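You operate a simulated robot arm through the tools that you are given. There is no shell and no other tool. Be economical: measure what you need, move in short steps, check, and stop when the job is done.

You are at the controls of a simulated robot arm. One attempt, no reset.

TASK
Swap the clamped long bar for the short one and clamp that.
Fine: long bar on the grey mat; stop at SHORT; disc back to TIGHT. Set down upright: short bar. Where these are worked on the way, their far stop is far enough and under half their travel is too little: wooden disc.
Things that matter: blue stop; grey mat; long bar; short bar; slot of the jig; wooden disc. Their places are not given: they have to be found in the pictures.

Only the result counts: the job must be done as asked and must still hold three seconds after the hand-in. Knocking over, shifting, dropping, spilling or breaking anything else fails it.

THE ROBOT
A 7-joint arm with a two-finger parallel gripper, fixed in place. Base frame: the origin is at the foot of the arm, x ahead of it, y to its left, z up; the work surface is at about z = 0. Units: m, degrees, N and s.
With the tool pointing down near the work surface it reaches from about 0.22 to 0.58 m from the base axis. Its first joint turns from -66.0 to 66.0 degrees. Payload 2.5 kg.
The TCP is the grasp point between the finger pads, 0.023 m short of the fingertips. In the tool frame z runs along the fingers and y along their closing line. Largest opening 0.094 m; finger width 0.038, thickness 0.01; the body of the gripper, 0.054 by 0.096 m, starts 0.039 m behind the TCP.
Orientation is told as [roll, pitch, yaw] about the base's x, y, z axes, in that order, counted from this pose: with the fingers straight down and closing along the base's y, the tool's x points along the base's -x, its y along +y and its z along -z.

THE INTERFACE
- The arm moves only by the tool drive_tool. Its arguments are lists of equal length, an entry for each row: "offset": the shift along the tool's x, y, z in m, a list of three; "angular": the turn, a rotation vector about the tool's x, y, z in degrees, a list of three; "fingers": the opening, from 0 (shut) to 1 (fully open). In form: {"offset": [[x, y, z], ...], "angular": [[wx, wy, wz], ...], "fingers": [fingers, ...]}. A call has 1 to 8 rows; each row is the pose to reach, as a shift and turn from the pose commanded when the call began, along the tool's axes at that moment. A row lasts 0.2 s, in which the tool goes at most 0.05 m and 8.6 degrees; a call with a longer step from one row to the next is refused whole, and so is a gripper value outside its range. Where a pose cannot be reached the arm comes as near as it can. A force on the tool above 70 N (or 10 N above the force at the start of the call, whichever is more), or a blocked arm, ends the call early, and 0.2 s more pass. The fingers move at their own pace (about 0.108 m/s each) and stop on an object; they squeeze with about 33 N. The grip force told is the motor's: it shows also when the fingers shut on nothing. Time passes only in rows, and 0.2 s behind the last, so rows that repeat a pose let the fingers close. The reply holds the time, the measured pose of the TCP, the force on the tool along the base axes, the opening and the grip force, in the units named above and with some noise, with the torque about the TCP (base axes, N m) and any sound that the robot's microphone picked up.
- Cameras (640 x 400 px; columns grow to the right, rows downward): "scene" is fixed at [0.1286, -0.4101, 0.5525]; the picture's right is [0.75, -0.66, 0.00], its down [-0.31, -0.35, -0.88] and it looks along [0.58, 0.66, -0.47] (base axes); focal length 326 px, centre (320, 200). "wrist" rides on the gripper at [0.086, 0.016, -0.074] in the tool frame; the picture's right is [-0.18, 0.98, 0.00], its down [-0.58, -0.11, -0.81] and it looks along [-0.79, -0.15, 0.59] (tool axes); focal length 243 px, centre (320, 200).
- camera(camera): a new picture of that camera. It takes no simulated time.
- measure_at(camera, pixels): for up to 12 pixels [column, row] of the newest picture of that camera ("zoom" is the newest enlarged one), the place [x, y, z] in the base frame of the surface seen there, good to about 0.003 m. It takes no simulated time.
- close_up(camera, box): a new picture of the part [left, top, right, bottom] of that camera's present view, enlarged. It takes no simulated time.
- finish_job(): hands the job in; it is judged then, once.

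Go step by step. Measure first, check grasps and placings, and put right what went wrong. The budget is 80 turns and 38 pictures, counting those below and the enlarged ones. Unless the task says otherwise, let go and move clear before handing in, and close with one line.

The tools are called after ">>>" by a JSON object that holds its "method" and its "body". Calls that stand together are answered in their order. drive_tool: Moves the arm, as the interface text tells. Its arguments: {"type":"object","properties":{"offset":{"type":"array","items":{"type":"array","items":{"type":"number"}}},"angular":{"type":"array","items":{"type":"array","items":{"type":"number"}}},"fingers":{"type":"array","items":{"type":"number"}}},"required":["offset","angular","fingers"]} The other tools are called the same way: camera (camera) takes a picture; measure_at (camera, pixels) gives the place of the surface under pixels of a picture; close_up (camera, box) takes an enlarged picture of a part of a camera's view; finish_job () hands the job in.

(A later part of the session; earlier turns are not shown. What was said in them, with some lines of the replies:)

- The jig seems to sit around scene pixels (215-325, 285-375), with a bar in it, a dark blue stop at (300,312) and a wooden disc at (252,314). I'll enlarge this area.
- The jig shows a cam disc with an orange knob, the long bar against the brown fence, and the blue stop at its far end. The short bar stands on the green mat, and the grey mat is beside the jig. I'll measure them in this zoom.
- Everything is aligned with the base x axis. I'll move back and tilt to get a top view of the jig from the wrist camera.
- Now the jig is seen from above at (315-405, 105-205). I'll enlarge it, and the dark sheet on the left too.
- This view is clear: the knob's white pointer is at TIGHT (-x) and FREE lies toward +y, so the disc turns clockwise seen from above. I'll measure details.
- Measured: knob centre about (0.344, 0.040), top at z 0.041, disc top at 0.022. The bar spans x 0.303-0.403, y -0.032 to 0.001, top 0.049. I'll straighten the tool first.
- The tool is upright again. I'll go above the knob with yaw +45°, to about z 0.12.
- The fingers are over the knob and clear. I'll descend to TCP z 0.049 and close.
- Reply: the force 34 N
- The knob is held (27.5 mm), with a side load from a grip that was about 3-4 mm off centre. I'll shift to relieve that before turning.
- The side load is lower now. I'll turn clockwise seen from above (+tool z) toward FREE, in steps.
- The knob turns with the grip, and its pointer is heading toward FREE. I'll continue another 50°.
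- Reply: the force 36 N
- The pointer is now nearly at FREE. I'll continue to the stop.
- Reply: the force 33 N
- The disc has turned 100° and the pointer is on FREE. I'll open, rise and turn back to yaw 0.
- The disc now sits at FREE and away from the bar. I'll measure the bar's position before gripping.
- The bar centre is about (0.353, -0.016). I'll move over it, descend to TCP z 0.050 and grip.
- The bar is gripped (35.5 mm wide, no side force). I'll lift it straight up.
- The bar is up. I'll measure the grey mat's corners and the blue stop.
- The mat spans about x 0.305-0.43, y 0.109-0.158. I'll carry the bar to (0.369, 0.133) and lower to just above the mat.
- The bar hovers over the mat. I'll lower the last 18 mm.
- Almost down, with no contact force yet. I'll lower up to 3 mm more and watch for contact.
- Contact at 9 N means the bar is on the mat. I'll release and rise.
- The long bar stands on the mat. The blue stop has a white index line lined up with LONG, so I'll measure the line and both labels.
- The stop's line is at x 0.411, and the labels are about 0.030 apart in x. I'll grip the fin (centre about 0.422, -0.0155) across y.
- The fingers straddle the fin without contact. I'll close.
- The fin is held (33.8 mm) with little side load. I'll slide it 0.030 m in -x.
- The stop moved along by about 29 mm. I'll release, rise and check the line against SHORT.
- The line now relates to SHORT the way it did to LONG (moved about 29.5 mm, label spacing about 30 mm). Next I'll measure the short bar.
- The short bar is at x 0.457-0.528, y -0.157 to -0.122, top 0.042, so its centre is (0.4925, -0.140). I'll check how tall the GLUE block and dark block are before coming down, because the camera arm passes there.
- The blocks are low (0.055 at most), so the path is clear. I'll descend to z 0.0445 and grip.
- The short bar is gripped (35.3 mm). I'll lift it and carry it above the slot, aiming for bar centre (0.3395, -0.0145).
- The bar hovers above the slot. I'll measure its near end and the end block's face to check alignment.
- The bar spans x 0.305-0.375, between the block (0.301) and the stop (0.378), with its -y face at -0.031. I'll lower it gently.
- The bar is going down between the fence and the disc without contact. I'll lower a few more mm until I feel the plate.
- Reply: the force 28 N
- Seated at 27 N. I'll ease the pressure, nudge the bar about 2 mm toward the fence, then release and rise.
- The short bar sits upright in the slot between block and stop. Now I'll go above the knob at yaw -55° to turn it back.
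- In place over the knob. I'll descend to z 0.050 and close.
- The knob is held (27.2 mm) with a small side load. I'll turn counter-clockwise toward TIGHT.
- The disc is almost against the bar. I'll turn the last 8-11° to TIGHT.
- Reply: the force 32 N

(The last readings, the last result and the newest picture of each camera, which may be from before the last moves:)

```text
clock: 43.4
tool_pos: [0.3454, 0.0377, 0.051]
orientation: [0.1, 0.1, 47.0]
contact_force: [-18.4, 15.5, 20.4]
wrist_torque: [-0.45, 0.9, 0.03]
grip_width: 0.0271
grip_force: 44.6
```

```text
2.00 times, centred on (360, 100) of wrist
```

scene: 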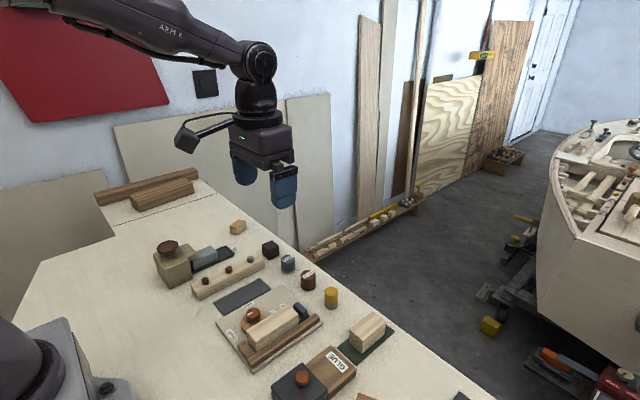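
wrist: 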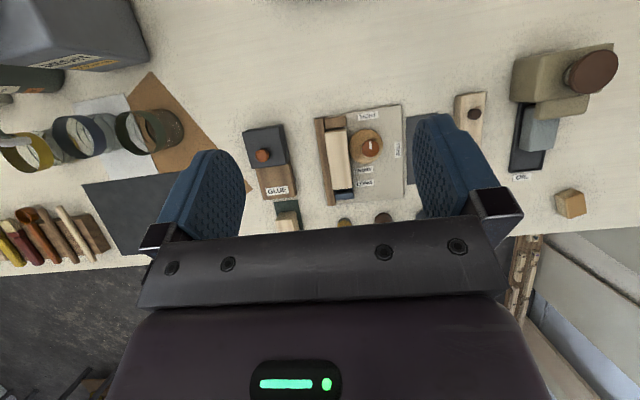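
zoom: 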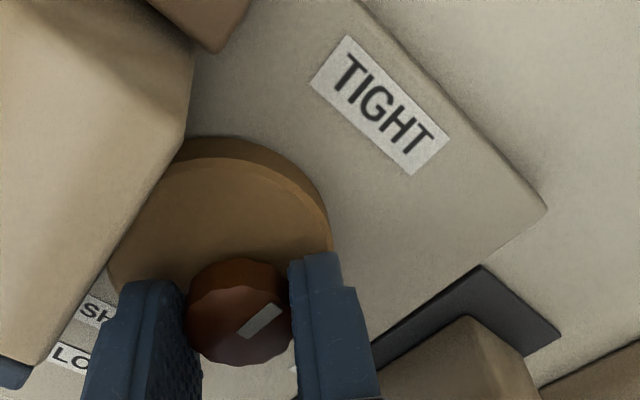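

The pointer is toward TIGHT and the disc bears on the bar. I'll release, rise and inspect.

>>> {"method": "drive_tool", "body": {"offset": [[0, 0, 0], [0, 0, 0], [0, 0, -0.03], [0, 0, -0.07], [0, 0, -0.11], [0, 0, -0.15], [0, 0, -0.18]], "angular": [[0, 0, 0], [0, 0, 0], [0, 0, 0], [0, 0, 0], [0, 0, 0], [0, 0, 0], [0, 0, 0]], "fingers": [0.38, 0.38, 0.38, 0.38, 0.38, 0.38, 0.38]}}

>>> {"method": "close_up", "body": {"camera": "scene", "box": [200, 270, 320, 370]}}

>>> {"method": "close_up", "body": {"camera": "scene", "box": [140, 210, 420, 400]}}

```text
clock: 45.0
tool_pos: [0.3448, 0.0371, 0.2301]
orientation: [0.1, 0.0, 47.0]
contact_force: [0.6, 0.1, 0.1]
wrist_torque: [-0.03, 0.04, -0.01]
grip_width: 0.0358
grip_force: 0.1
```

```text
4.00 times, centred on (260, 320) of scene
```

zoom: 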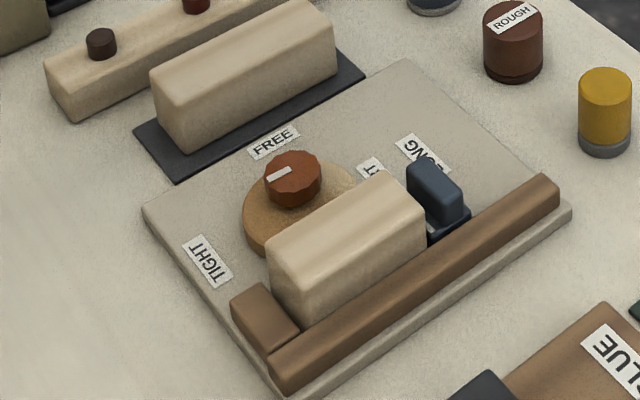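

```text
2.11 times, centred on (280, 305) of scene
```

zoom: 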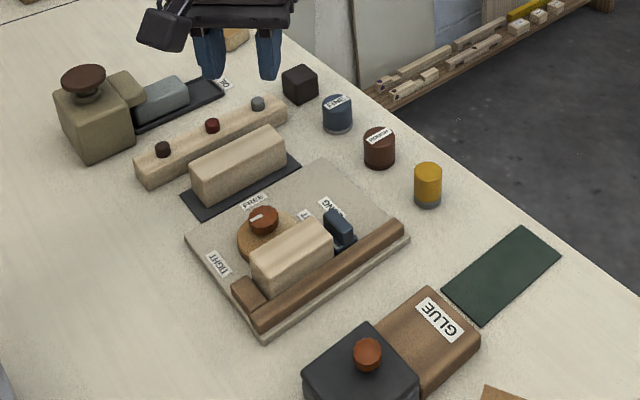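

The short bar is clamped upright with the pointer at TIGHT as at the start, the stop is at SHORT, and the long bar is on the grey mat. Nothing else has moved and the arm is clear, so I'll hand in.

>>> {"method": "finish_job", "body": {}}

```text
The job is handed in.
```

I swapped the bars and handed the job in: the short bar is clamped upright in the slot with the disc at TIGHT, the blue stop is at SHORT, and the long bar is on the grey mat.
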